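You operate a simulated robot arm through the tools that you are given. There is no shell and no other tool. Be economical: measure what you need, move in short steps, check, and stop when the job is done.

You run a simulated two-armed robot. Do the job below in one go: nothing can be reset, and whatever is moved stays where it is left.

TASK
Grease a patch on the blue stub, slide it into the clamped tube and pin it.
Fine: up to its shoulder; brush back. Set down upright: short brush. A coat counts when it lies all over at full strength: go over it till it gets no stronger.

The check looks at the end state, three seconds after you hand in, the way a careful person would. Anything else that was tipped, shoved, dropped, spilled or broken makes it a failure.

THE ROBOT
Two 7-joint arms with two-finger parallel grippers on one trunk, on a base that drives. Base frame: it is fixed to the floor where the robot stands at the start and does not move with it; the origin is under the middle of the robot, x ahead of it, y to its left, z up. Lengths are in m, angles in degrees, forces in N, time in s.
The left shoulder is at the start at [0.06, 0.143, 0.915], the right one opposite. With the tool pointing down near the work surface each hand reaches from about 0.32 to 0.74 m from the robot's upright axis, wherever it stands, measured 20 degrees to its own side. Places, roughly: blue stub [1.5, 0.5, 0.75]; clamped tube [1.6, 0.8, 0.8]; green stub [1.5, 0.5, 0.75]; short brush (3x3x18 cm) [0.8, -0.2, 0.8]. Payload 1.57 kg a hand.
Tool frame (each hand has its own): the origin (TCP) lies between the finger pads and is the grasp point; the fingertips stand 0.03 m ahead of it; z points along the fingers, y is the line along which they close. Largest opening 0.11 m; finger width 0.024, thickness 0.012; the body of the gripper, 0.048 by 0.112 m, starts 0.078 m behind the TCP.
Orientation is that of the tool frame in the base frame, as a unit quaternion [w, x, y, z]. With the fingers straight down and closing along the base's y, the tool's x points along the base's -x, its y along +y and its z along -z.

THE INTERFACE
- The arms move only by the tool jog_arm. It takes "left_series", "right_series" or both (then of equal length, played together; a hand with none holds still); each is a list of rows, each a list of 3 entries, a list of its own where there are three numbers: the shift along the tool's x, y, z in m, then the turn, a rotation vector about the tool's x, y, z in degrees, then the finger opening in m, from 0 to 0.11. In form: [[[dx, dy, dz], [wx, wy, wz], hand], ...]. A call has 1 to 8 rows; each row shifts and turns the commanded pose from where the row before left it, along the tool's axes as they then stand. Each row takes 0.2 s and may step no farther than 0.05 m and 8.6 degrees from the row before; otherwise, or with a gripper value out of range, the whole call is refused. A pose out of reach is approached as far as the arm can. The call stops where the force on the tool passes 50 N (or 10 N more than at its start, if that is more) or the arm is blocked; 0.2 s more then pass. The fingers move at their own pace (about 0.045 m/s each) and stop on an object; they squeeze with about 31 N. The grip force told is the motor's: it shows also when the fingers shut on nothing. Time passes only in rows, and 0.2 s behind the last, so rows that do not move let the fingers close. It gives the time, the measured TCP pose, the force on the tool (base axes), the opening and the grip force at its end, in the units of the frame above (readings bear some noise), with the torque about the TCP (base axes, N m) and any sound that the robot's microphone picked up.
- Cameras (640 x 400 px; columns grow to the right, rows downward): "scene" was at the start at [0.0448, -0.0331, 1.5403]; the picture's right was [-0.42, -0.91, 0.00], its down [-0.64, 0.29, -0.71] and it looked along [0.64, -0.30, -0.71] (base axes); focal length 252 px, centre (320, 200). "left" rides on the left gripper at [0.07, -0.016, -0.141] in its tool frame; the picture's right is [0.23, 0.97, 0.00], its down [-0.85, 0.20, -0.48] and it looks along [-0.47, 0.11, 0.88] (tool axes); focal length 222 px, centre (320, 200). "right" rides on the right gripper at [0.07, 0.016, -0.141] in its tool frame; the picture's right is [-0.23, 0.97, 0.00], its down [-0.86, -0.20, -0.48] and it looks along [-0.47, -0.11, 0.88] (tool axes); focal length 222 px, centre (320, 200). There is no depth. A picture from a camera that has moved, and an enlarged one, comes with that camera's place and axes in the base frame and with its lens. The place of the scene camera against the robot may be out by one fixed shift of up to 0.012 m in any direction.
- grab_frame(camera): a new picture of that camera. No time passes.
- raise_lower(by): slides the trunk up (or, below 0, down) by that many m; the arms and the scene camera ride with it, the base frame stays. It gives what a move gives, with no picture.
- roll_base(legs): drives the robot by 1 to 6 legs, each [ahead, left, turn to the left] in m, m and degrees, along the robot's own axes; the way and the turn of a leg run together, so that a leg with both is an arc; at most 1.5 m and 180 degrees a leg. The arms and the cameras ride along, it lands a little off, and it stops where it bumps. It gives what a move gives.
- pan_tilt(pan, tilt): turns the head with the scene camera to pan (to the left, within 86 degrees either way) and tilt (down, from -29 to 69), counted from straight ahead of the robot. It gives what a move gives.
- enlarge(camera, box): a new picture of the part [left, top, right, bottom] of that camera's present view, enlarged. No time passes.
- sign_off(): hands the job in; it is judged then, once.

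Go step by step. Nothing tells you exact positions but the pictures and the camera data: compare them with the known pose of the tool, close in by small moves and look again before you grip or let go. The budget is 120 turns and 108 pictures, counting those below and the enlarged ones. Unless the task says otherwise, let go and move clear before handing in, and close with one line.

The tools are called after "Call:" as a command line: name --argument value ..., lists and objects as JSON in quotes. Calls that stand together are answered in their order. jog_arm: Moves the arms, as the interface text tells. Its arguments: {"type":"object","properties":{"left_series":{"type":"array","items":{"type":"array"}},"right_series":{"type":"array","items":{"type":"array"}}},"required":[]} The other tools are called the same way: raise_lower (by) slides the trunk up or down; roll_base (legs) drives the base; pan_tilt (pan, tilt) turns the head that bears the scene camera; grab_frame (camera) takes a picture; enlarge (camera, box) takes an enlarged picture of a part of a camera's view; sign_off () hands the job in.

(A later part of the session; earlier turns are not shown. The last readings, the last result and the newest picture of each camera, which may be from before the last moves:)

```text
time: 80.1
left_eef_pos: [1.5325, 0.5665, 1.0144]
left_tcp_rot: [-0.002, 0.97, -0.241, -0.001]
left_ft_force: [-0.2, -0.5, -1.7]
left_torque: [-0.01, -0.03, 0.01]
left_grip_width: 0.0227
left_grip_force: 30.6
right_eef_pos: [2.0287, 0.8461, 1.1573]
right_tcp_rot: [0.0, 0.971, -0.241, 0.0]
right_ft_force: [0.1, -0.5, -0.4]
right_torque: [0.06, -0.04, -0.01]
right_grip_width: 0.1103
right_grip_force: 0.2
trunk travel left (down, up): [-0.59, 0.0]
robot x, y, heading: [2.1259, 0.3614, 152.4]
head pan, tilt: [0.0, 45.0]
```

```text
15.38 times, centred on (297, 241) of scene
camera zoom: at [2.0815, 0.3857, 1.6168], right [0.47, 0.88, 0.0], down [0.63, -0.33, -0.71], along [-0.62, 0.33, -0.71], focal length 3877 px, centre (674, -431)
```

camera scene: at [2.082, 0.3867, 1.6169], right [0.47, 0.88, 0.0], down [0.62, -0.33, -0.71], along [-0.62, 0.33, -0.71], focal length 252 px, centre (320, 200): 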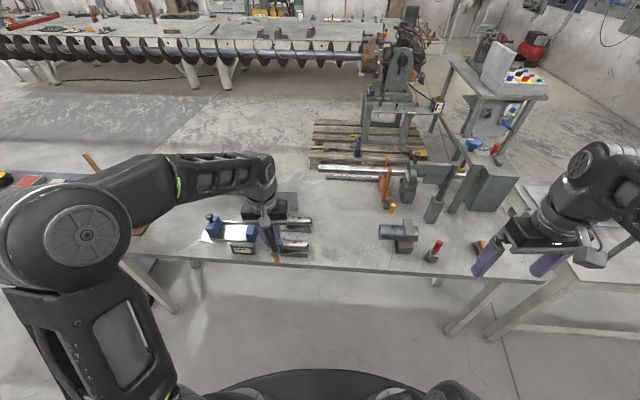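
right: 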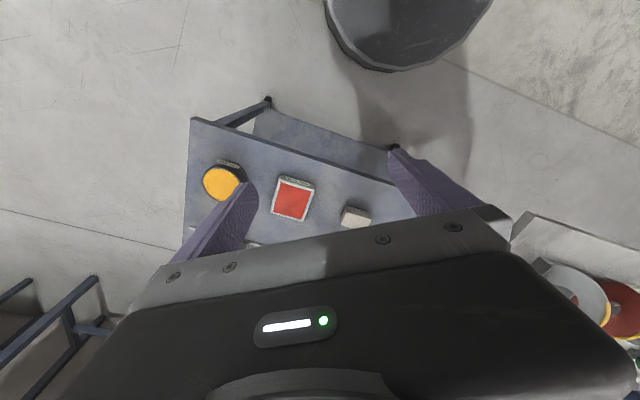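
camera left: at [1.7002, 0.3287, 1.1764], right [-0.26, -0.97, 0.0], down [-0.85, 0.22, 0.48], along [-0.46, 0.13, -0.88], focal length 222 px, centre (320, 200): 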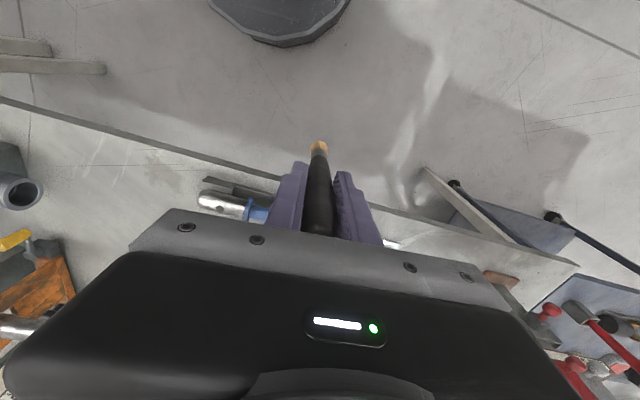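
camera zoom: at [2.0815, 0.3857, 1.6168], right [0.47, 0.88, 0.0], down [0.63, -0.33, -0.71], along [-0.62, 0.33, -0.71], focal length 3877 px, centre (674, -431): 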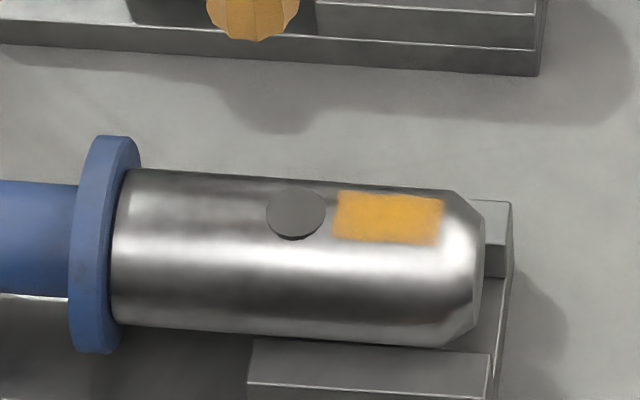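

The coat looks saturated, but the robot-side/nose corner saw little force. One final deliberate press there with force feedback.

Call:
jog_arm --left_series '[[[0.012, -0.03, 0], [0, 0, 0], 0.0], [[0, 0, 0.049], [0, 0, 0], 0.0], [[0, 0, 0.018], [0, 0, 0], 0.0], [[0, 0, 0.002], [0, 0, 0], 0.0]]'

Call:
jog_arm --left_series '[[[0, 0, 0.002], [0, 0, 0], 0.0]]'

Call:
enlarge --camera "scene" --box '[281, 225, 313, 254]'

```text
time: 81.1
left_eef_pos: [1.5578, 0.5864, 0.945]
left_tcp_rot: [-0.001, 0.971, -0.241, -0.003]
left_ft_force: [0.5, -1.2, 3.4]
left_torque: [-0.01, 0.0, 0.02]
left_grip_width: 0.0225
left_grip_force: 30.6
right_eef_pos: [2.0289, 0.847, 1.157]
right_tcp_rot: [-0.001, 0.971, -0.241, 0.0]
right_ft_force: [0.4, 0.0, 0.3]
right_torque: [0.0, 0.03, 0.0]
right_grip_width: 0.11
right_grip_force: 0.1
trunk travel left (down, up): [-0.59, 0.0]
robot x, y, heading: [2.127, 0.3644, 152.2]
head pan, tilt: [0.0, 45.0]
```

```text
time: 81.5
left_eef_pos: [1.5584, 0.5874, 0.9458]
left_tcp_rot: [-0.002, 0.97, -0.241, -0.004]
left_ft_force: [0.7, -1.4, 13.8]
left_torque: [-0.08, -0.08, 0.0]
left_grip_width: 0.0223
left_grip_force: 30.7
right_eef_pos: [2.0288, 0.8457, 1.1565]
right_tcp_rot: [0.0, 0.971, -0.241, 0.0]
right_ft_force: [-0.5, -0.1, 0.1]
right_torque: [0.02, -0.02, -0.03]
right_grip_width: 0.1103
right_grip_force: 0.0
trunk travel left (down, up): [-0.59, 0.0]
robot x, y, heading: [2.1243, 0.3584, 152.1]
head pan, tilt: [0.0, 45.0]
```

```text
13.79 times, centred on (297, 240) of scene
camera zoom: at [2.0836, 0.3861, 1.6172], right [0.47, 0.88, 0.0], down [0.62, -0.33, -0.71], along [-0.63, 0.33, -0.71], focal length 3476 px, centre (637, -345)
```

zoom: 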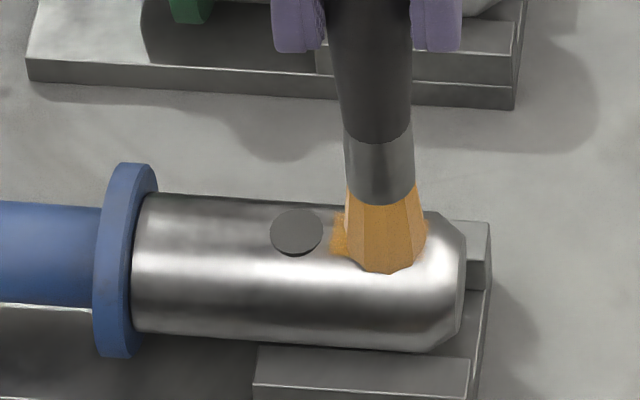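

Good contact over the robot-side edge. Stroking there, then lifting.

Call:
jog_arm --left_series '[[[0.0006, -0.007, 0.0005], [0, 0, 0], 0.0], [[-0.0006, 0.007, 0], [0, 0, 0], 0.0], [[-0.0006, 0.008, 0], [0, 0, 0], 0.0], [[0.0006, -0.008, 0], [0, 0, 0], 0.0], [[0.0006, -0.007, 0], [0, 0, 0], 0.0], [[-0.006, 0, -0.0015], [0, 0, 0], 0.0], [[0, 0, -0.03], [0, 0, 0], 0.0], [[0, 0.03, -0.035], [0, 0, 0], 0.0]]'

Call:
enlarge --camera "scene" --box '[281, 228, 313, 254]'

```text
time: 83.3
left_eef_pos: [1.5467, 0.5677, 1.0082]
left_tcp_rot: [-0.001, 0.971, -0.241, -0.001]
left_ft_force: [0.8, -1.0, -0.1]
left_torque: [0.02, -0.01, 0.0]
left_grip_width: 0.0227
left_grip_force: 31.2
right_eef_pos: [2.0298, 0.8477, 1.1571]
right_tcp_rot: [0.0, 0.971, -0.241, -0.001]
right_ft_force: [0.1, -1.1, -0.3]
right_torque: [0.02, 0.01, 0.0]
right_grip_width: 0.1099
right_grip_force: 0.0
trunk travel left (down, up): [-0.59, 0.0]
robot x, y, heading: [2.1246, 0.3666, 152.0]
head pan, tilt: [0.0, 45.0]
```

```text
15.38 times, centred on (297, 241) of scene
camera zoom: at [2.0816, 0.3857, 1.6167], right [0.47, 0.88, 0.0], down [0.63, -0.33, -0.71], along [-0.62, 0.33, -0.71], focal length 3877 px, centre (674, -431)
```

zoom: 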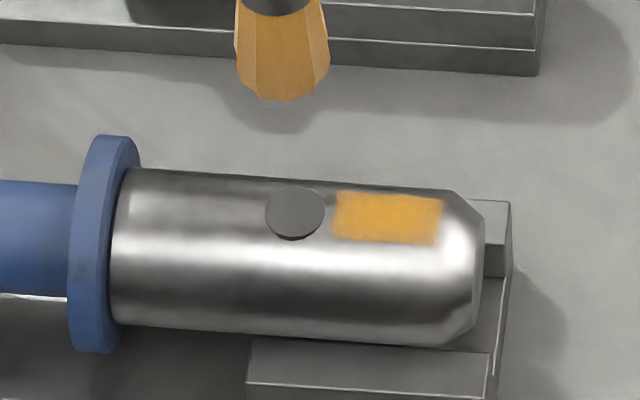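

No change, so the coat is saturated. I'll keep the brush in the left hand, tuck it up and aside, and do the insertion with the right hand; base moves closer and squares to the stub axis.

Call:
jog_arm --left_series '[[[0, 0, -0.045], [0, 0, 0], 0.0], [[0.02, 0.02, -0.04], [0, 0, 0], 0.0], [[0.03, 0.035, 0], [0, 0, 0], 0.0], [[0.03, 0.035, 0], [0, 0, 0], 0.0], [[0.03, 0.035, 0], [0, 0, 0], 0.0], [[0.03, 0.035, 0], [0, 0, 0], 0.0]]'

Call:
roll_base --legs '[[0, 0, -4.2], [0.11, 0.12, 0]]'

Call:
grab_frame --camera "scene"

Call:
grab_frame --camera "right"

```text
time: 84.7
left_eef_pos: [1.5928, 0.3595, 1.097]
left_tcp_rot: [-0.002, 0.971, -0.241, -0.003]
left_ft_force: [-1.1, -0.8, 0.4]
left_torque: [0.03, 0.05, -0.02]
left_grip_width: 0.0226
left_grip_force: 30.7
right_eef_pos: [2.0298, 0.8458, 1.1573]
right_tcp_rot: [0.0, 0.97, -0.241, -0.001]
right_ft_force: [0.5, -0.4, 0.2]
right_torque: [0.03, 0.04, -0.01]
right_grip_width: 0.11
right_grip_force: 0.0
trunk travel left (down, up): [-0.59, 0.0]
robot x, y, heading: [2.1257, 0.3613, 152.0]
head pan, tilt: [0.0, 45.0]
```

```text
time: 86.5
left_eef_pos: [1.4331, 0.3524, 1.0949]
left_tcp_rot: [-0.001, 0.961, -0.276, -0.001]
left_ft_force: [-0.1, -0.4, -1.7]
left_torque: [0.01, -0.01, 0.01]
left_grip_width: 0.0226
left_grip_force: 30.6
right_eef_pos: [1.9032, 0.8051, 1.1566]
right_tcp_rot: [0.001, 0.961, -0.276, 0.0]
right_ft_force: [0.0, -0.3, 0.4]
right_torque: [0.0, -0.07, -0.01]
right_grip_width: 0.1098
right_grip_force: 0.1
trunk travel left (down, up): [-0.59, 0.0]
robot x, y, heading: [1.9678, 0.3113, 148.1]
head pan, tilt: [0.0, 45.0]
```

```text
43 pictures are left
camera scene: at [1.9231, 0.3425, 1.6168], right [0.53, 0.85, 0.0], down [0.6, -0.37, -0.71], along [-0.6, 0.37, -0.71], focal length 252 px, centre (320, 200)
```

scene: 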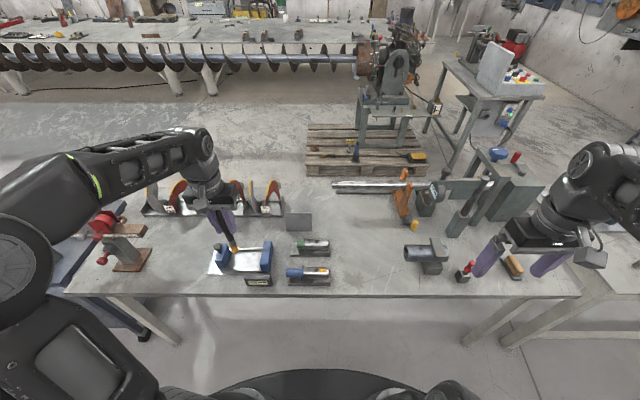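

```text
42 pictures are left
camera right: at [1.9538, 0.7549, 1.2973], right [-0.71, -0.71, 0.0], down [-0.62, 0.62, 0.48], along [-0.34, 0.34, -0.88], focal length 222 px, centre (320, 200)
```

right: 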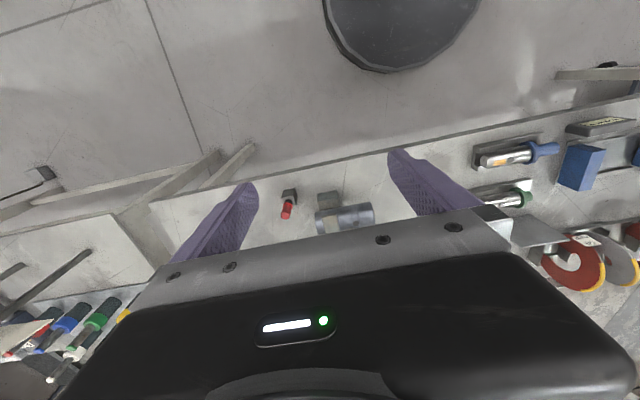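

Next I rotate the right hand 90° about its axis so that its fingers straddle the stub's tail.

Call:
jog_arm --right_series '[[[0, 0, 0], [0, 0, 8.2], 0.11], [[0, 0, 0], [0, 0, 8.2], 0.11], [[0, 0, 0], [0, 0, 8.2], 0.11], [[0, 0, 0], [0, 0, 8.2], 0.11], [[0, 0, 0], [0, 0, 8.2], 0.11], [[0, 0, 0], [0, 0, 8.2], 0.11], [[0, 0, 0], [0, 0, 8.2], 0.11], [[0, 0, 0], [0, 0, 8.2], 0.11]]'

Call:
jog_arm --right_series '[[[0, 0, 0], [0, 0, 8.2], 0.08], [[0, 0, 0], [0, 0, 8.2], 0.08], [[0, 0, 0], [0, 0, 8.0], 0.08]]'

```text
time: 88.3
left_eef_pos: [1.4349, 0.3538, 1.0957]
left_tcp_rot: [-0.001, 0.961, -0.276, -0.002]
left_ft_force: [-0.3, -0.3, -0.2]
left_torque: [0.01, -0.02, 0.02]
left_grip_width: 0.0228
left_grip_force: 31.4
right_eef_pos: [1.9051, 0.8059, 1.1581]
right_tcp_rot: [0.0, -0.658, 0.753, 0.001]
right_ft_force: [0.2, 0.2, 0.1]
right_torque: [-0.01, -0.01, 0.04]
right_grip_width: 0.11
right_grip_force: 0.0
trunk travel left (down, up): [-0.59, 0.0]
robot x, y, heading: [1.9635, 0.3146, 147.9]
head pan, tilt: [0.0, 45.0]
```

```text
time: 89.2
left_eef_pos: [1.4358, 0.3521, 1.0957]
left_tcp_rot: [-0.002, 0.961, -0.275, -0.001]
left_ft_force: [-0.1, 0.2, -1.3]
left_torque: [-0.03, 0.03, -0.01]
left_grip_width: 0.0226
left_grip_force: 30.9
right_eef_pos: [1.904, 0.8065, 1.157]
right_tcp_rot: [0.0, -0.483, 0.876, 0.0]
right_ft_force: [0.3, 0.1, 0.2]
right_torque: [0.02, 0.01, 0.01]
right_grip_width: 0.08
right_grip_force: 0.0
trunk travel left (down, up): [-0.59, 0.0]
robot x, y, heading: [1.9663, 0.3142, 148.2]
head pan, tilt: [0.0, 45.0]
```

The hand is aligned to the stub axis. Moving the left hand further aside and bringing the right hand over the tail.

Call:
jog_arm --left_series '[[[0.015, 0.02, 0], [0, 0, 0], 0.0], [[0.015, 0.02, 0], [0, 0, 0], 0.0], [[0.015, 0.02, 0], [0, 0, 0], 0.0], [[0.015, 0.02, 0], [0, 0, 0], 0.0], [[0.015, 0.02, 0], [0, 0, 0], 0.0], [[0.015, 0.02, 0], [0, 0, 0], 0.0], [[0, 0, 0], [0, 0, 0], 0.0], [[0, 0, 0], [0, 0, 0], 0.0]]' --right_series '[[[0.0427, 0.01636, 0], [0, 0, 0], 0.08], [[0.0427, 0.01636, 0], [0, 0, 0], 0.08], [[0.0427, 0.01636, 0], [0, 0, 0], 0.08], [[0.0427, 0.01636, 0], [0, 0, 0], 0.08], [[0.0427, 0.01636, 0], [0, 0, 0], 0.08], [[0.0427, 0.01636, 0], [0, 0, 0], 0.08], [[0.0427, 0.01636, 0], [0, 0, 0], 0.08], [[0.0427, 0.01636, 0], [0, 0, 0], 0.08]]'

Call:
jog_arm --right_series '[[[0.0427, 0.01636, 0], [0, 0, 0], 0.08], [[0.0427, 0.01636, 0], [0, 0, 0], 0.08], [[0.0427, 0.01636, 0], [0, 0, 0], 0.08], [[0, 0, 0.05], [0, 0, 0], 0.08], [[0, 0, 0.05], [0, 0, 0], 0.08], [[0, 0, 0.05], [0, 0, 0], 0.08], [[0, 0, 0.05], [0, 0, 0], 0.08]]'

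Call:
grab_frame --camera "right"

Call:
enlarge --camera "scene" --box '[260, 210, 360, 290]'

```text
time: 91.0
left_eef_pos: [1.4466, 0.2022, 1.0961]
left_tcp_rot: [-0.001, 0.961, -0.276, -0.001]
left_ft_force: [-0.6, 1.0, -1.2]
left_torque: [-0.01, 0.0, -0.01]
left_grip_width: 0.0224
left_grip_force: 31.1
right_eef_pos: [1.6133, 0.5852, 1.1567]
right_tcp_rot: [0.001, -0.485, 0.875, 0.001]
right_ft_force: [-0.5, 0.2, -0.4]
right_torque: [0.01, -0.02, 0.01]
right_grip_width: 0.0799
right_grip_force: 0.1
trunk travel left (down, up): [-0.59, 0.0]
robot x, y, heading: [1.9703, 0.3155, 147.7]
head pan, tilt: [0.0, 45.0]
```

```text
time: 92.5
left_eef_pos: [1.4471, 0.2043, 1.0956]
left_tcp_rot: [-0.001, 0.961, -0.276, -0.001]
left_ft_force: [1.2, -0.9, -0.7]
left_torque: [0.0, -0.04, -0.01]
left_grip_width: 0.0227
left_grip_force: 31.1
right_eef_pos: [1.5372, 0.5289, 0.9546]
right_tcp_rot: [0.0, -0.484, 0.875, 0.0]
right_ft_force: [-0.5, 0.2, 0.7]
right_torque: [0.0, -0.01, 0.0]
right_grip_width: 0.0801
right_grip_force: 0.0
right hand out of reach, approached as far as the arm can: row 3
trunk travel left (down, up): [-0.59, 0.0]
robot x, y, heading: [1.9653, 0.3107, 147.8]
head pan, tilt: [0.0, 45.0]
```

```text
41 pictures are left
camera right: at [1.4859, 0.4785, 1.0935], right [-0.71, 0.71, 0.0], down [0.62, 0.62, 0.48], along [0.34, 0.34, -0.88], focal length 222 px, centre (320, 200)
```

right: 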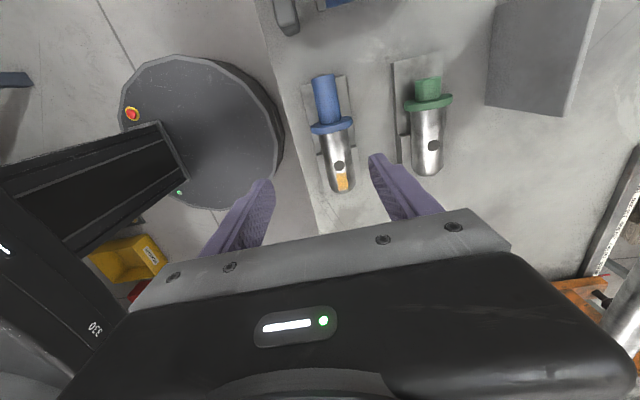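

```text
5.00 times, centred on (310, 250) of scene
camera zoom: at [1.924, 0.3432, 1.6169], right [0.53, 0.85, 0.0], down [0.6, -0.37, -0.71], along [-0.6, 0.37, -0.71], focal length 1260 px, centre (370, -50)
```

zoom: 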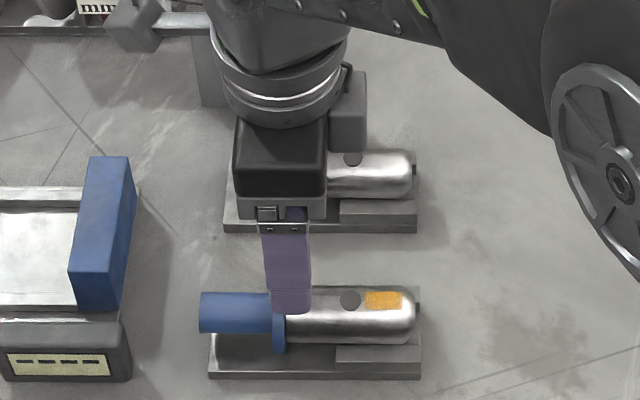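

The tail lies where predicted. Moving over it at s≈-72 mm and descending to z 0.84 first.

Call:
jog_arm --right_series '[[[0.0397, 0.0183, 0], [0, 0, 0], 0.07], [[0, 0, 0.04], [0, 0, 0], 0.07], [[0, 0, 0.04], [0, 0, 0], 0.07], [[0, 0, 0.03], [0, 0, 0], 0.07]]'

Call:
grab_frame --camera "right"

Call:
enlarge --camera "scene" --box '[260, 220, 360, 300]'

```text
time: 93.5
left_eef_pos: [1.4466, 0.2016, 1.0955]
left_tcp_rot: [-0.002, 0.961, -0.276, -0.001]
left_ft_force: [-0.2, 0.3, 0.1]
left_torque: [0.01, 0.01, 0.03]
left_grip_width: 0.0228
left_grip_force: 31.1
right_eef_pos: [1.5012, 0.5083, 0.8449]
right_tcp_rot: [0.0, -0.485, 0.875, -0.001]
right_ft_force: [0.1, -0.1, 0.5]
right_torque: [-0.02, 0.0, 0.03]
right_grip_width: 0.0704
right_grip_force: 0.0
trunk travel left (down, up): [-0.59, 0.0]
robot x, y, heading: [1.9731, 0.3159, 147.8]
head pan, tilt: [0.0, 45.0]
```

```text
39 pictures are left
camera right: at [1.4494, 0.4587, 0.9851], right [-0.71, 0.71, 0.0], down [0.62, 0.62, 0.48], along [0.34, 0.34, -0.88], focal length 222 px, centre (320, 200)
```

right: 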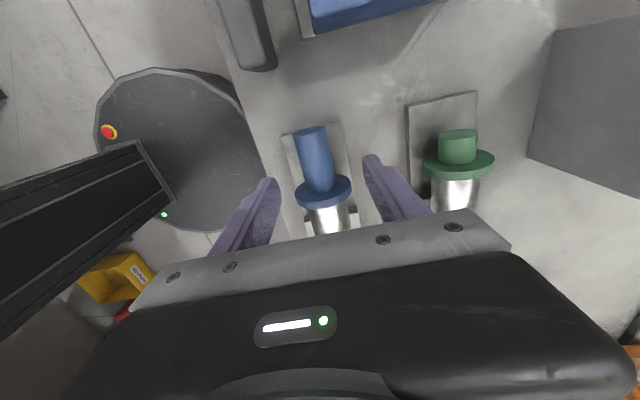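

```text
5.00 times, centred on (310, 260) of scene
camera zoom: at [1.9248, 0.3433, 1.6169], right [0.53, 0.85, 0.0], down [0.6, -0.37, -0.71], along [-0.6, 0.37, -0.71], focal length 1260 px, centre (370, -100)
```

zoom: 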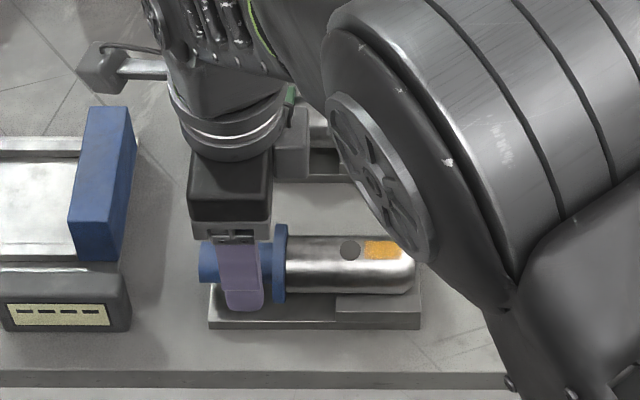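

Tail centred between the fingers, flange clear. Descending to 0.812 and closing.

Call:
jog_arm --right_series '[[[0.002, 0, 0.02], [0, 0, 0], 0.07], [[0, 0, 0.012], [0, 0, 0], 0.07]]'

Call:
jog_arm --right_series '[[[0, 0, 0], [0, 0, 0], 0.0], [[0, 0, 0], [0, 0, 0], 0.0], [[0, 0, 0], [0, 0, 0], 0.0], [[0, 0, 0], [0, 0, 0], 0.0]]'

Call:
jog_arm --right_series '[[[0, 0, -0.008], [0, 0, 0], 0.0], [[0, 0, -0.007], [0, 0, 0], 0.0]]'

Call:
enlarge --camera "scene" --box '[280, 235, 350, 291]'

```text
time: 94.2
left_eef_pos: [1.4467, 0.2014, 1.0961]
left_tcp_rot: [-0.002, 0.961, -0.276, -0.002]
left_ft_force: [0.6, -0.1, -0.6]
left_torque: [0.0, 0.0, 0.0]
left_grip_width: 0.0224
left_grip_force: 31.2
right_eef_pos: [1.5016, 0.5048, 0.8129]
right_tcp_rot: [0.0, -0.484, 0.875, -0.001]
right_ft_force: [-0.6, -1.0, -0.5]
right_torque: [0.01, 0.01, 0.02]
right_grip_width: 0.07
right_grip_force: 0.0
trunk travel left (down, up): [-0.59, 0.0]
robot x, y, heading: [1.9653, 0.3111, 148.0]
head pan, tilt: [0.0, 45.0]
```

```text
time: 95.2
left_eef_pos: [1.446, 0.203, 1.096]
left_tcp_rot: [-0.002, 0.961, -0.276, -0.002]
left_ft_force: [-0.3, -0.1, -1.3]
left_torque: [-0.02, 0.0, -0.02]
left_grip_width: 0.0227
left_grip_force: 31.0
right_eef_pos: [1.5014, 0.5063, 0.8114]
right_tcp_rot: [0.0, -0.485, 0.874, 0.0]
right_ft_force: [-4.1, 1.9, 1.8]
right_torque: [0.11, 0.09, 0.09]
right_grip_width: 0.024
right_grip_force: 24.4
trunk travel left (down, up): [-0.59, 0.0]
robot x, y, heading: [1.9682, 0.3152, 147.9]
head pan, tilt: [0.0, 45.0]
```

```text
time: 95.8
left_eef_pos: [1.4462, 0.2033, 1.0948]
left_tcp_rot: [-0.001, 0.961, -0.277, -0.001]
left_ft_force: [0.7, -0.5, -0.5]
left_torque: [0.0, -0.03, 0.0]
left_grip_width: 0.0225
left_grip_force: 31.0
right_eef_pos: [1.5028, 0.5045, 0.8263]
right_tcp_rot: [0.001, -0.485, 0.874, -0.001]
right_ft_force: [0.2, 0.3, -9.8]
right_torque: [-0.4, 0.24, 0.02]
right_grip_width: 0.0238
right_grip_force: 30.8
trunk travel left (down, up): [-0.59, 0.0]
robot x, y, heading: [1.9679, 0.3133, 147.9]
head pan, tilt: [0.0, 45.0]
```

```text
7.14 times, centred on (315, 263) of scene
camera zoom: at [1.9237, 0.3433, 1.6167], right [0.53, 0.85, 0.0], down [0.6, -0.37, -0.71], along [-0.6, 0.37, -0.71], focal length 1800 px, centre (356, -250)
```

zoom: 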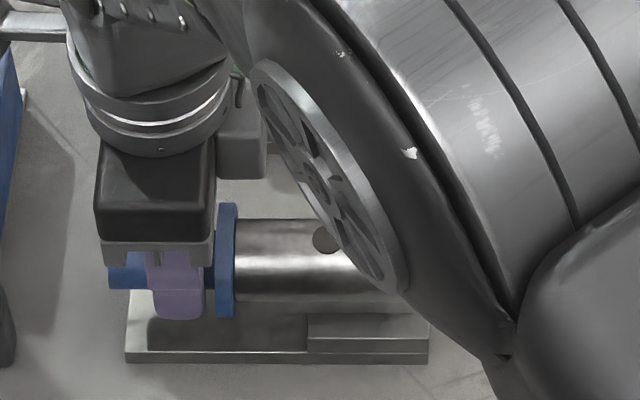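

It lifts (about 1 kg). Lifting 40 mm more and checking it is level.

Call:
jog_arm --right_series '[[[0, 0, -0.025], [0, 0, 0], 0.0], [[0, 0, -0.025], [0, 0, 0], 0.0]]'

Call:
grab_frame --camera "right"

Call:
enlarge --camera "scene" --box '[270, 220, 350, 290]'

```text
time: 96.3
left_eef_pos: [1.4463, 0.2016, 1.0956]
left_tcp_rot: [-0.001, 0.961, -0.276, -0.002]
left_ft_force: [-0.4, -0.3, -0.9]
left_torque: [0.0, 0.02, 0.0]
left_grip_width: 0.0224
left_grip_force: 30.7
right_eef_pos: [1.5025, 0.5061, 0.8768]
right_tcp_rot: [0.0, -0.485, 0.874, 0.0]
right_ft_force: [-1.0, -0.9, -10.7]
right_torque: [-0.39, 0.24, 0.02]
right_grip_width: 0.0237
right_grip_force: 31.5
trunk travel left (down, up): [-0.59, 0.0]
robot x, y, heading: [1.9688, 0.3113, 147.8]
head pan, tilt: [0.0, 45.0]
```

```text
36 pictures are left
camera right: at [1.45, 0.4554, 1.0158], right [-0.71, 0.71, 0.0], down [0.62, 0.62, 0.48], along [0.34, 0.34, -0.88], focal length 222 px, centre (320, 200)
```

right: 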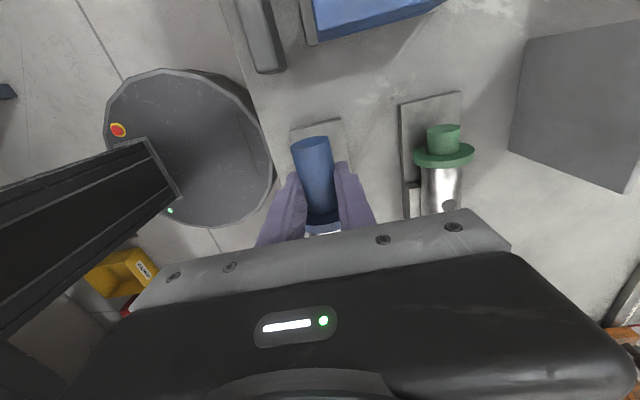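

```text
5.71 times, centred on (310, 255) of scene
camera zoom: at [1.9241, 0.3431, 1.6168], right [0.53, 0.85, 0.0], down [0.6, -0.37, -0.71], along [-0.6, 0.37, -0.71], focal length 1440 px, centre (377, -114)
```

zoom: 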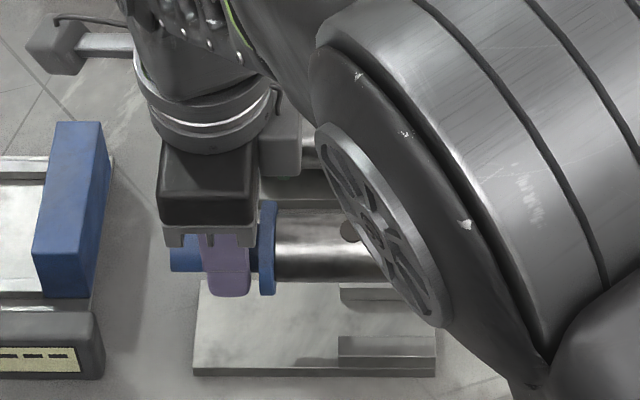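

The tube mouth triangulates to about [1.664, 0.871, 0.848] with its axis at heading 57.7°. I'll carry the stub to 50 mm before the mouth and inspect.

Call:
jog_arm --right_series '[[[-0.036, 0.01, 0], [0, 0, 0], 0.0], [[-0.036, 0.01, 0], [0, 0, 0], 0.0], [[-0.036, 0.01, 0], [0, 0, 0], 0.0], [[-0.036, 0.01, 0], [0, 0, 0], 0.0], [[-0.036, 0.01, 0], [0, 0, 0], 0.0], [[-0.04, 0.0079, 0.01], [0, 0, 0], 0.0]]'

Call:
grab_frame --camera "scene"

Call:
grab_frame --camera "right"

```text
time: 97.8
left_eef_pos: [1.4471, 0.2046, 1.0957]
left_tcp_rot: [0.0, 0.961, -0.275, -0.001]
left_ft_force: [0.0, -0.3, -0.6]
left_torque: [0.0, 0.0, -0.01]
left_grip_width: 0.0224
left_grip_force: 30.9
right_eef_pos: [1.5712, 0.7247, 0.8653]
right_tcp_rot: [0.0, -0.485, 0.875, -0.001]
right_ft_force: [-0.4, 0.3, -9.3]
right_torque: [-0.36, 0.27, 0.02]
right_grip_width: 0.0237
right_grip_force: 31.2
trunk travel left (down, up): [-0.59, 0.0]
robot x, y, heading: [1.9663, 0.3174, 148.1]
head pan, tilt: [0.0, 45.0]
```

```text
34 pictures are left
camera scene: at [1.9244, 0.3452, 1.6168], right [0.53, 0.85, 0.0], down [0.6, -0.38, -0.71], along [-0.6, 0.37, -0.71], focal length 252 px, centre (320, 200)
```

scene: 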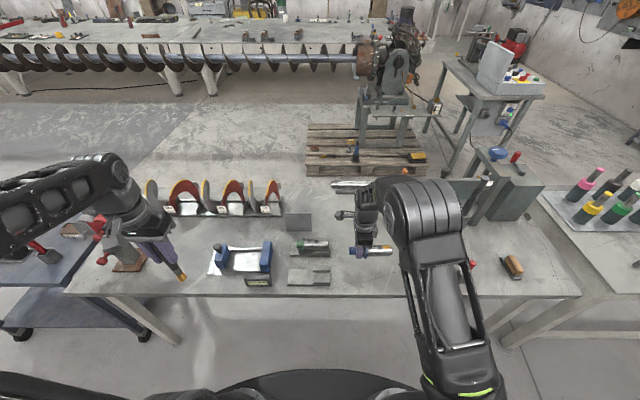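

```text
33 pictures are left
camera right: at [1.5205, 0.6746, 1.0056], right [-0.71, 0.71, 0.0], down [0.62, 0.62, 0.48], along [0.34, 0.34, -0.88], focal length 222 px, centre (320, 200)
```

right: 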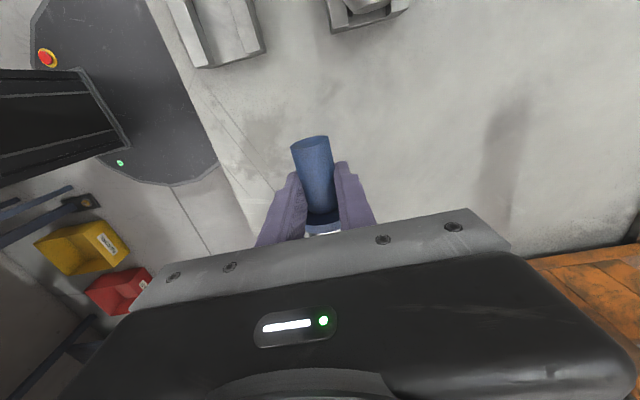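

The arm hides the tube from the scene camera, but three earlier views agree on the mouth at [1.664, 0.870, 0.846]. I'll align and advance with force watched.

Call:
jog_arm --right_series '[[[0, -0.001, 0.014], [0, 0, 0], 0.0], [[-0.02, 0, 0], [0, 0, 0], 0.0], [[-0.02, 0, 0], [0, 0, 0], 0.0]]'

Call:
jog_arm --right_series '[[[-0.008, 0, 0], [0, 0, 0], 0.0], [[-0.006, 0, 0], [0, 0, 0], 0.0]]'

Call:
enlarge --camera "scene" --box '[350, 200, 450, 280]'

```text
time: 98.5
left_eef_pos: [1.4469, 0.2037, 1.095]
left_tcp_rot: [0.0, 0.961, -0.275, -0.002]
left_ft_force: [0.7, -0.4, -0.7]
left_torque: [-0.01, -0.01, 0.02]
left_grip_width: 0.0226
left_grip_force: 31.4
right_eef_pos: [1.593, 0.7556, 0.8527]
right_tcp_rot: [0.001, -0.486, 0.874, 0.0]
right_ft_force: [-1.0, 0.5, -9.8]
right_torque: [-0.42, 0.25, 0.0]
right_grip_width: 0.0239
right_grip_force: 31.2
trunk travel left (down, up): [-0.59, 0.0]
robot x, y, heading: [1.9691, 0.3126, 147.5]
head pan, tilt: [0.0, 45.0]
```

```text
time: 99.2
left_eef_pos: [1.4462, 0.2024, 1.0949]
left_tcp_rot: [-0.001, 0.961, -0.276, -0.001]
left_ft_force: [0.8, 1.1, -1.2]
left_torque: [-0.01, 0.01, 0.01]
left_grip_width: 0.0226
left_grip_force: 31.2
right_eef_pos: [1.6, 0.768, 0.8524]
right_tcp_rot: [0.0, -0.486, 0.874, 0.0]
right_ft_force: [-0.5, 0.3, -10.0]
right_torque: [-0.38, 0.22, 0.0]
right_grip_width: 0.0239
right_grip_force: 31.0
trunk travel left (down, up): [-0.59, 0.0]
robot x, y, heading: [1.9676, 0.3155, 148.2]
head pan, tilt: [0.0, 45.0]
```

```text
5.00 times, centred on (400, 240) of scene
camera zoom: at [1.9241, 0.3436, 1.6168], right [0.53, 0.85, 0.0], down [0.6, -0.38, -0.71], along [-0.6, 0.37, -0.71], focal length 1260 px, centre (-80, 0)
```

zoom: 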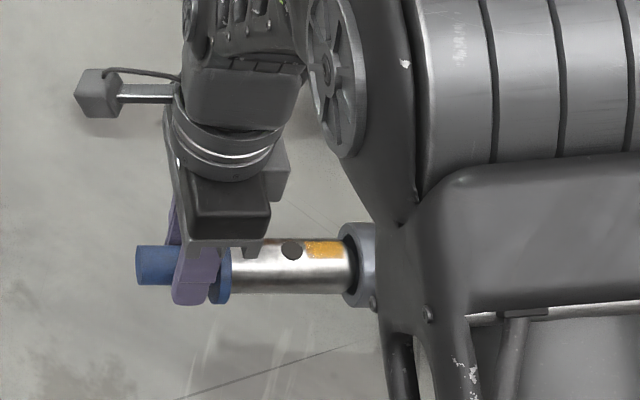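

The mouth is visible: the nose is right at it. A closer look.

Call:
enlarge --camera "scene" --box '[408, 238, 432, 268]'

```text
13.33 times, centred on (420, 253) of scene
camera zoom: at [1.9241, 0.3436, 1.6168], right [0.53, 0.85, 0.0], down [0.6, -0.38, -0.71], along [-0.6, 0.37, -0.71], focal length 3360 px, centre (-1013, -507)
```

zoom: 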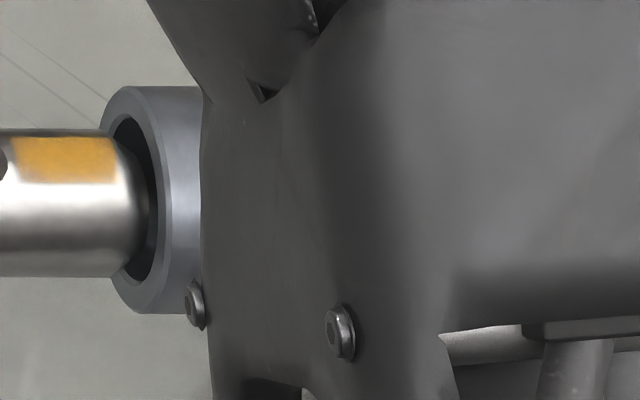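

The stub is centred in the bore (bore 45 mm, stub 40 mm). Advancing in small steps.

Call:
jog_arm --right_series '[[[-0.008, 0, 0], [0, 0, 0], 0.0], [[-0.008, 0, 0], [0, 0, 0], 0.0]]'

Call:
jog_arm --right_series '[[[-0.008, 0, 0], [0, 0, 0], 0.0], [[-0.008, 0, 0], [0, 0, 0], 0.0]]'

Call:
enlarge --camera "scene" --box '[370, 225, 440, 275]'

```text
time: 99.8
left_eef_pos: [1.4461, 0.1991, 1.0954]
left_tcp_rot: [-0.002, 0.962, -0.274, -0.001]
left_ft_force: [-0.1, -0.9, -0.7]
left_torque: [0.01, -0.01, 0.06]
left_grip_width: 0.0226
left_grip_force: 31.0
right_eef_pos: [1.6046, 0.7783, 0.853]
right_tcp_rot: [-0.001, -0.487, 0.873, 0.0]
right_ft_force: [-10.4, -17.9, -6.0]
right_torque: [-0.21, -0.01, -0.4]
right_grip_width: 0.0233
right_grip_force: 31.1
trunk travel left (down, up): [-0.59, 0.0]
robot x, y, heading: [1.968, 0.3126, 148.1]
head pan, tilt: [0.0, 45.0]
```

```text
time: 100.3
left_eef_pos: [1.4483, 0.2069, 1.0973]
left_tcp_rot: [0.0, 0.961, -0.278, -0.003]
left_ft_force: [0.3, 0.1, -0.5]
left_torque: [-0.07, 0.02, 0.02]
left_grip_width: 0.0224
left_grip_force: 31.1
right_eef_pos: [1.622, 0.8035, 0.851]
right_tcp_rot: [0.002, -0.483, 0.876, 0.001]
right_ft_force: [-1.3, 2.2, -9.9]
right_torque: [-0.39, 0.24, 0.09]
right_grip_width: 0.0237
right_grip_force: 31.3
trunk travel left (down, up): [-0.59, 0.0]
robot x, y, heading: [1.9686, 0.3155, 148.1]
head pan, tilt: [0.0, 45.0]
```

```text
8.00 times, centred on (405, 250) of scene
camera zoom: at [1.9263, 0.3487, 1.6167], right [0.53, 0.85, 0.0], down [0.6, -0.38, -0.71], along [-0.6, 0.37, -0.71], focal length 2016 px, centre (-360, -200)
```

zoom: 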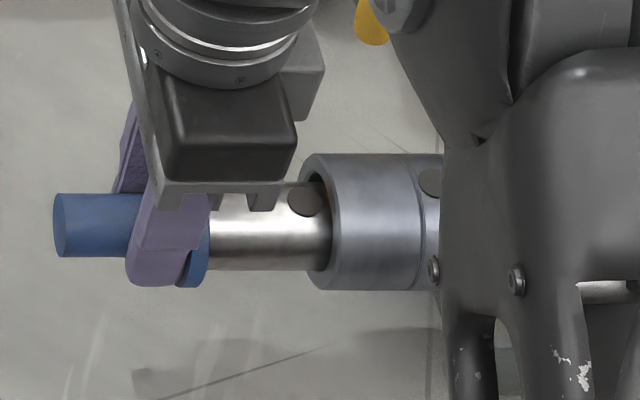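

It slid in, greased patch leading, holes on the same line on top. Pushing on toward the shoulder.

Call:
jog_arm --right_series '[[[-0.01, 0, 0], [0, 0, 0], 0.0], [[-0.01, 0, 0], [0, 0, 0], 0.0], [[-0.01, 0, 0], [0, 0, 0], 0.0]]'

Call:
jog_arm --right_series '[[[-0.006, 0, 0], [0, 0, 0], 0.0], [[-0.006, 0, 0], [0, 0, 0], 0.0]]'

Call:
enlarge --camera "scene" --box '[370, 225, 440, 275]'

```text
time: 101.2
left_eef_pos: [1.4464, 0.2027, 1.0973]
left_tcp_rot: [-0.001, 0.961, -0.275, -0.002]
left_ft_force: [-0.1, -0.3, -0.2]
left_torque: [-0.02, 0.06, 0.02]
left_grip_width: 0.0224
left_grip_force: 31.6
right_eef_pos: [1.6347, 0.8224, 0.8521]
right_tcp_rot: [0.001, -0.485, 0.875, 0.0]
right_ft_force: [-1.9, 1.3, -12.1]
right_torque: [-0.43, 0.32, 0.11]
right_grip_width: 0.024
right_grip_force: 31.1
trunk travel left (down, up): [-0.59, 0.0]
robot x, y, heading: [1.9684, 0.3172, 147.8]
head pan, tilt: [0.0, 45.0]
```

```text
time: 101.8
left_eef_pos: [1.4463, 0.2031, 1.0961]
left_tcp_rot: [-0.001, 0.961, -0.276, -0.001]
left_ft_force: [-0.2, 0.4, -1.2]
left_torque: [-0.01, -0.01, -0.03]
left_grip_width: 0.0225
left_grip_force: 30.9
right_eef_pos: [1.6396, 0.8312, 0.8516]
right_tcp_rot: [0.001, -0.485, 0.875, -0.001]
right_ft_force: [-2.7, 1.1, -11.8]
right_torque: [-0.38, 0.28, 0.04]
right_grip_width: 0.0237
right_grip_force: 31.1
trunk travel left (down, up): [-0.59, 0.0]
robot x, y, heading: [1.9668, 0.3115, 147.8]
head pan, tilt: [0.0, 45.0]
```

```text
8.00 times, centred on (405, 250) of scene
camera zoom: at [1.9239, 0.344, 1.6168], right [0.53, 0.85, 0.0], down [0.6, -0.38, -0.71], along [-0.6, 0.37, -0.71], focal length 2016 px, centre (-360, -200)
```

zoom: 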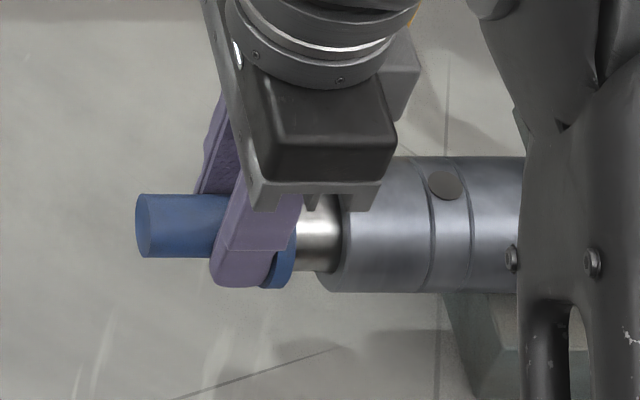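

About 20 mm remain. Continuing till the shoulder meets the tube.

Call:
jog_arm --right_series '[[[-0.007, 0, 0], [0, 0, 0], 0.0], [[-0.006, 0, 0], [0, 0, 0], 0.0]]'

Call:
jog_arm --right_series '[[[-0.004, 0, 0], [0, 0, 0], 0.0], [[-0.003, 0, 0], [0, 0, 0], 0.0]]'

Call:
jog_arm --right_series '[[[-0.003, 0, 0], [0, 0, 0], 0.0], [[-0.003, 0, 0], [0, 0, 0], 0.0]]'

Call:
enlarge --camera "scene" --box '[370, 225, 440, 275]'

```text
time: 102.3
left_eef_pos: [1.4465, 0.2034, 1.096]
left_tcp_rot: [-0.002, 0.961, -0.276, -0.001]
left_ft_force: [0.1, -0.1, -1.9]
left_torque: [-0.01, 0.01, 0.03]
left_grip_width: 0.0223
left_grip_force: 30.9
right_eef_pos: [1.6459, 0.843, 0.853]
right_tcp_rot: [0.001, -0.485, 0.874, -0.001]
right_ft_force: [-3.2, 0.2, -10.5]
right_torque: [-0.34, 0.29, 0.06]
right_grip_width: 0.0237
right_grip_force: 31.3
trunk travel left (down, up): [-0.59, 0.0]
robot x, y, heading: [1.9667, 0.3132, 147.8]
head pan, tilt: [0.0, 45.0]
```

```text
time: 103.0
left_eef_pos: [1.4457, 0.2027, 1.0957]
left_tcp_rot: [-0.001, 0.961, -0.275, -0.002]
left_ft_force: [0.5, 0.0, -1.0]
left_torque: [0.0, 0.0, 0.03]
left_grip_width: 0.0228
left_grip_force: 31.3
right_eef_pos: [1.6499, 0.8492, 0.8514]
right_tcp_rot: [0.0, -0.485, 0.875, -0.002]
right_ft_force: [-6.6, 1.2, -14.0]
right_torque: [-0.36, 0.36, 0.07]
right_grip_width: 0.0238
right_grip_force: 30.7
trunk travel left (down, up): [-0.59, 0.0]
robot x, y, heading: [1.9698, 0.3131, 147.8]
head pan, tilt: [0.0, 45.0]
```

```text
time: 103.5
left_eef_pos: [1.4458, 0.2033, 1.0952]
left_tcp_rot: [0.0, 0.961, -0.275, 0.0]
left_ft_force: [-0.2, -0.5, 0.4]
left_torque: [-0.04, -0.01, -0.04]
left_grip_width: 0.0225
left_grip_force: 31.3
right_eef_pos: [1.6498, 0.8514, 0.8507]
right_tcp_rot: [0.0, -0.486, 0.874, -0.003]
right_ft_force: [-13.0, -10.3, -18.6]
right_torque: [-0.25, 0.42, -0.08]
right_grip_width: 0.0239
right_grip_force: 31.0
trunk travel left (down, up): [-0.59, 0.0]
robot x, y, heading: [1.9657, 0.3148, 148.1]
head pan, tilt: [0.0, 45.0]
```

```text
8.00 times, centred on (405, 250) of scene
camera zoom: at [1.9219, 0.3433, 1.6166], right [0.53, 0.85, 0.0], down [0.6, -0.37, -0.71], along [-0.6, 0.37, -0.71], focal length 2016 px, centre (-360, -200)
```

zoom: 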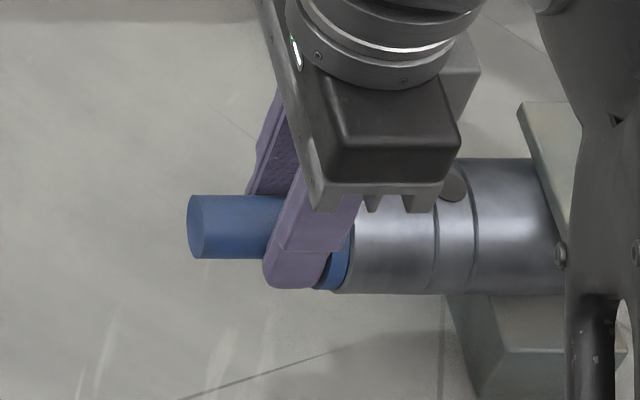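

Shoulder is contacting (≈16 N axial). One more firm push, then release and look.

Call:
jog_arm --right_series '[[[-0.003, 0, 0], [0, 0, 0], 0.0], [[0, 0, 0], [0, 0, 0], 0.0]]'

Call:
jog_arm --right_series '[[[0.004, 0, 0], [0, 0, 0], 0.0], [[0, 0, 0], [0, 0, 0], 0.05], [[0, 0, 0], [0, 0, 0], 0.06], [[0, 0, -0.04], [0, 0, 0], 0.07], [[0, 0, -0.05], [0, 0, 0], 0.07], [[0, 0, -0.05], [0, 0, 0], 0.07]]'

Call:
grab_frame --camera "scene"

Call:
grab_frame --camera "right"

```text
time: 104.2
left_eef_pos: [1.444, 0.1996, 1.0948]
left_tcp_rot: [-0.001, 0.962, -0.275, 0.0]
left_ft_force: [0.4, 0.3, -0.5]
left_torque: [-0.01, 0.03, 0.0]
left_grip_width: 0.0225
left_grip_force: 31.4
right_eef_pos: [1.6504, 0.8502, 0.8506]
right_tcp_rot: [-0.001, -0.487, 0.873, -0.002]
right_ft_force: [-19.3, -23.7, -22.2]
right_torque: [-0.24, 0.33, -0.28]
right_grip_width: 0.0236
right_grip_force: 31.8
trunk travel left (down, up): [-0.59, 0.0]
robot x, y, heading: [1.9703, 0.3175, 148.2]
head pan, tilt: [0.0, 45.0]
```

```text
time: 105.5
left_eef_pos: [1.4475, 0.2013, 1.0969]
left_tcp_rot: [-0.002, 0.961, -0.275, -0.002]
left_ft_force: [0.5, -0.7, -1.1]
left_torque: [0.02, 0.01, 0.02]
left_grip_width: 0.0224
left_grip_force: 31.4
right_eef_pos: [1.6501, 0.8541, 0.9923]
right_tcp_rot: [0.001, -0.483, 0.875, 0.001]
right_ft_force: [0.3, -0.6, -0.1]
right_torque: [0.02, 0.03, 0.0]
right_grip_width: 0.0702
right_grip_force: 0.0
trunk travel left (down, up): [-0.59, 0.0]
robot x, y, heading: [1.9692, 0.3163, 148.2]
head pan, tilt: [0.0, 45.0]
```

```text
27 pictures are left
camera scene: at [1.9257, 0.3426, 1.6168], right [0.53, 0.85, 0.0], down [0.6, -0.37, -0.71], along [-0.6, 0.38, -0.71], focal length 252 px, centre (320, 200)
```

scene: 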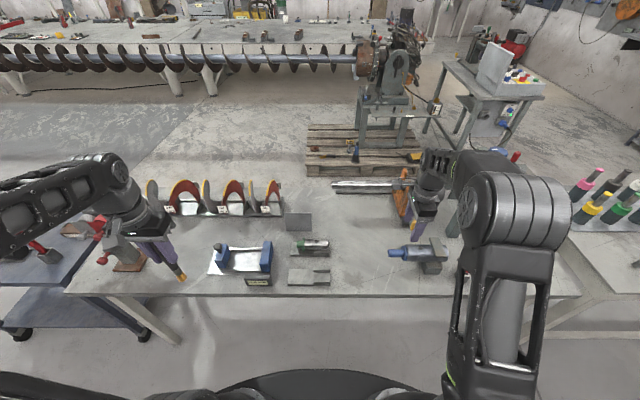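

```text
26 pictures are left
camera right: at [1.599, 0.8045, 1.1325], right [-0.7, 0.71, 0.0], down [0.62, 0.62, 0.48], along [0.34, 0.34, -0.88], focal length 222 px, centre (320, 200)
```

right: 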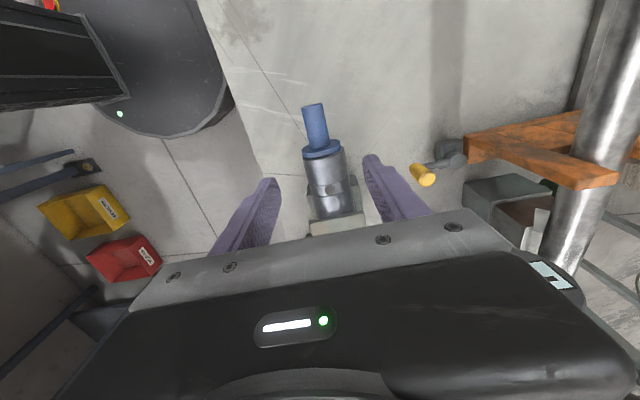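

Call:
enlarge --camera "scene" --box '[385, 230, 455, 280]'

Call:
enlarge --camera "right" --box '[280, 90, 380, 240]'

```text
8.00 times, centred on (420, 255) of scene
camera zoom: at [1.9257, 0.3426, 1.6168], right [0.53, 0.85, 0.0], down [0.6, -0.37, -0.71], along [-0.6, 0.38, -0.71], focal length 2016 px, centre (-480, -240)
```

zoom: 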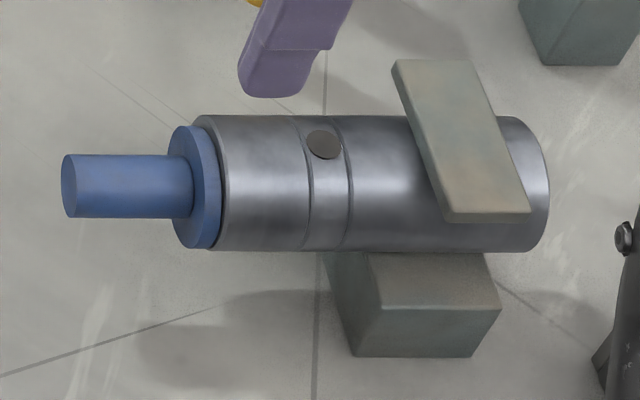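

```text
2.67 times, centred on (330, 165) of right
camera zoom: at [1.599, 0.8045, 1.1325], right [-0.7, 0.71, 0.0], down [0.62, 0.62, 0.48], along [0.34, 0.34, -0.88], focal length 592 px, centre (293, 293)
```

zoom: 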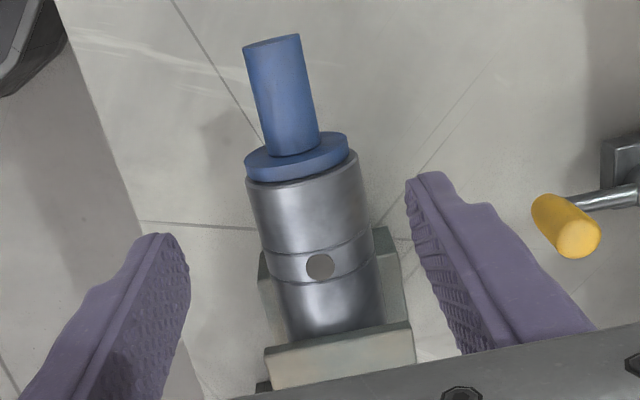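

The stub is seated to the shoulder. The yellow knob belongs to a vise screw; the red-headed pin stands in its block near [1.81, 1.02]. I'll shift the base right so that the right hand reaches both.

Call:
jog_arm --right_series '[[[0, 0, -0.04], [0, 0, 0], 0.07], [[0, -0.03, -0.02], [0, 0, 0], 0.07]]'

Call:
roll_base --legs '[[0, -0.22, 0]]'

Call:
grab_frame --camera "scene"

Call:
grab_frame --camera "right"

```text
time: 106.2
left_eef_pos: [1.4476, 0.2018, 1.0961]
left_tcp_rot: [-0.001, 0.961, -0.276, -0.002]
left_ft_force: [0.4, 0.4, -0.2]
left_torque: [0.0, 0.03, 0.0]
left_grip_width: 0.0226
left_grip_force: 31.5
right_eef_pos: [1.6741, 0.839, 1.0538]
right_tcp_rot: [0.001, -0.484, 0.875, -0.001]
right_ft_force: [0.5, 0.0, -0.7]
right_torque: [-0.03, 0.05, 0.0]
right_grip_width: 0.0702
right_grip_force: 0.1
trunk travel left (down, up): [-0.59, 0.0]
robot x, y, heading: [1.9689, 0.3139, 148.1]
head pan, tilt: [0.0, 45.0]
```

```text
time: 107.8
left_eef_pos: [1.5642, 0.3915, 1.0969]
left_tcp_rot: [0.0, 0.961, -0.276, -0.002]
left_ft_force: [0.8, -0.3, -1.1]
left_torque: [-0.03, 0.02, 0.01]
left_grip_width: 0.0222
left_grip_force: 30.9
right_eef_pos: [1.7916, 1.0266, 1.0519]
right_tcp_rot: [-0.001, -0.484, 0.875, 0.0]
right_ft_force: [-0.3, 0.0, 0.1]
right_torque: [-0.03, 0.0, 0.0]
right_grip_width: 0.0701
right_grip_force: 0.1
trunk travel left (down, up): [-0.59, 0.0]
robot x, y, heading: [2.0848, 0.503, 147.8]
head pan, tilt: [0.0, 45.0]
```

```text
23 pictures are left
camera scene: at [2.0425, 0.5308, 1.6168], right [0.53, 0.85, 0.0], down [0.6, -0.38, -0.71], along [-0.6, 0.38, -0.71], focal length 252 px, centre (320, 200)
```

scene: 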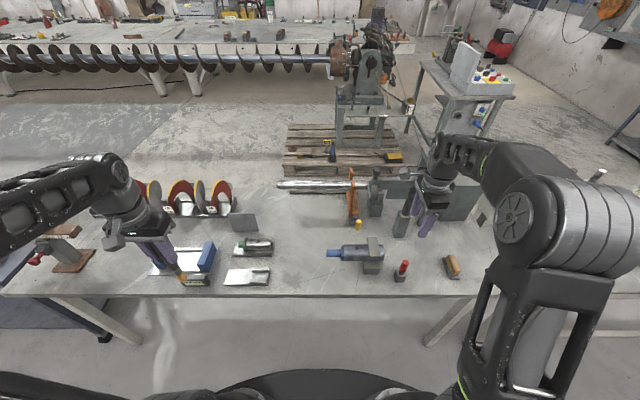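

```text
22 pictures are left
camera right: at [1.7413, 0.9775, 1.1931], right [-0.7, 0.71, 0.0], down [0.62, 0.62, 0.48], along [0.34, 0.34, -0.88], focal length 222 px, centre (320, 200)
```

right: 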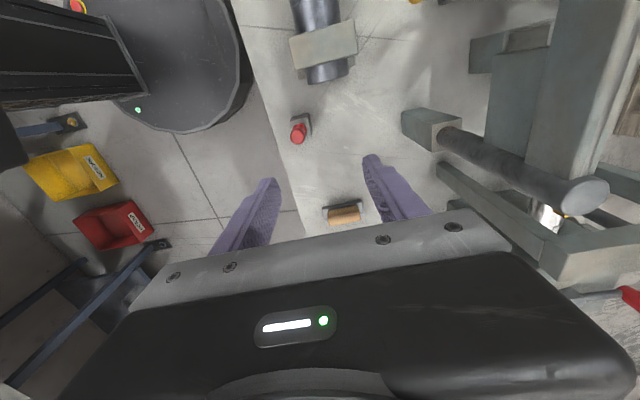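

Call:
enlarge --camera "scene" --box '[380, 240, 430, 290]'

Call:
enlarge --camera "right" --box '[270, 100, 330, 160]'

```text
8.00 times, centred on (405, 265) of scene
camera zoom: at [2.0425, 0.5308, 1.6168], right [0.53, 0.85, 0.0], down [0.6, -0.38, -0.71], along [-0.6, 0.38, -0.71], focal length 2016 px, centre (-360, -320)
```

zoom: 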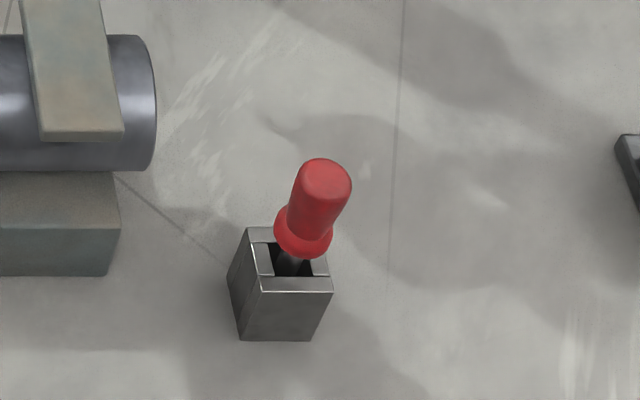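

```text
6.67 times, centred on (300, 130) of right
camera zoom: at [1.7413, 0.9775, 1.1931], right [-0.7, 0.71, 0.0], down [0.62, 0.62, 0.48], along [0.34, 0.34, -0.88], focal length 1481 px, centre (453, 667)
```

zoom: 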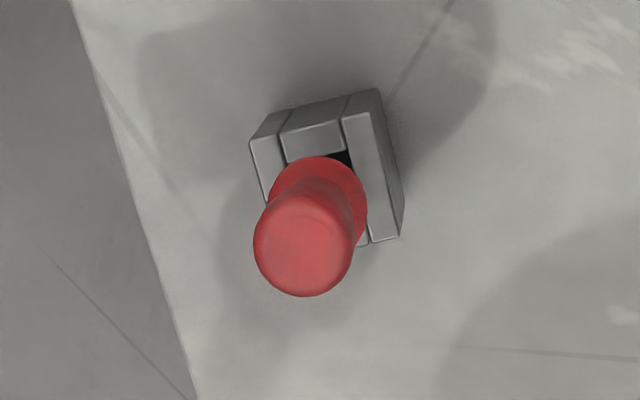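

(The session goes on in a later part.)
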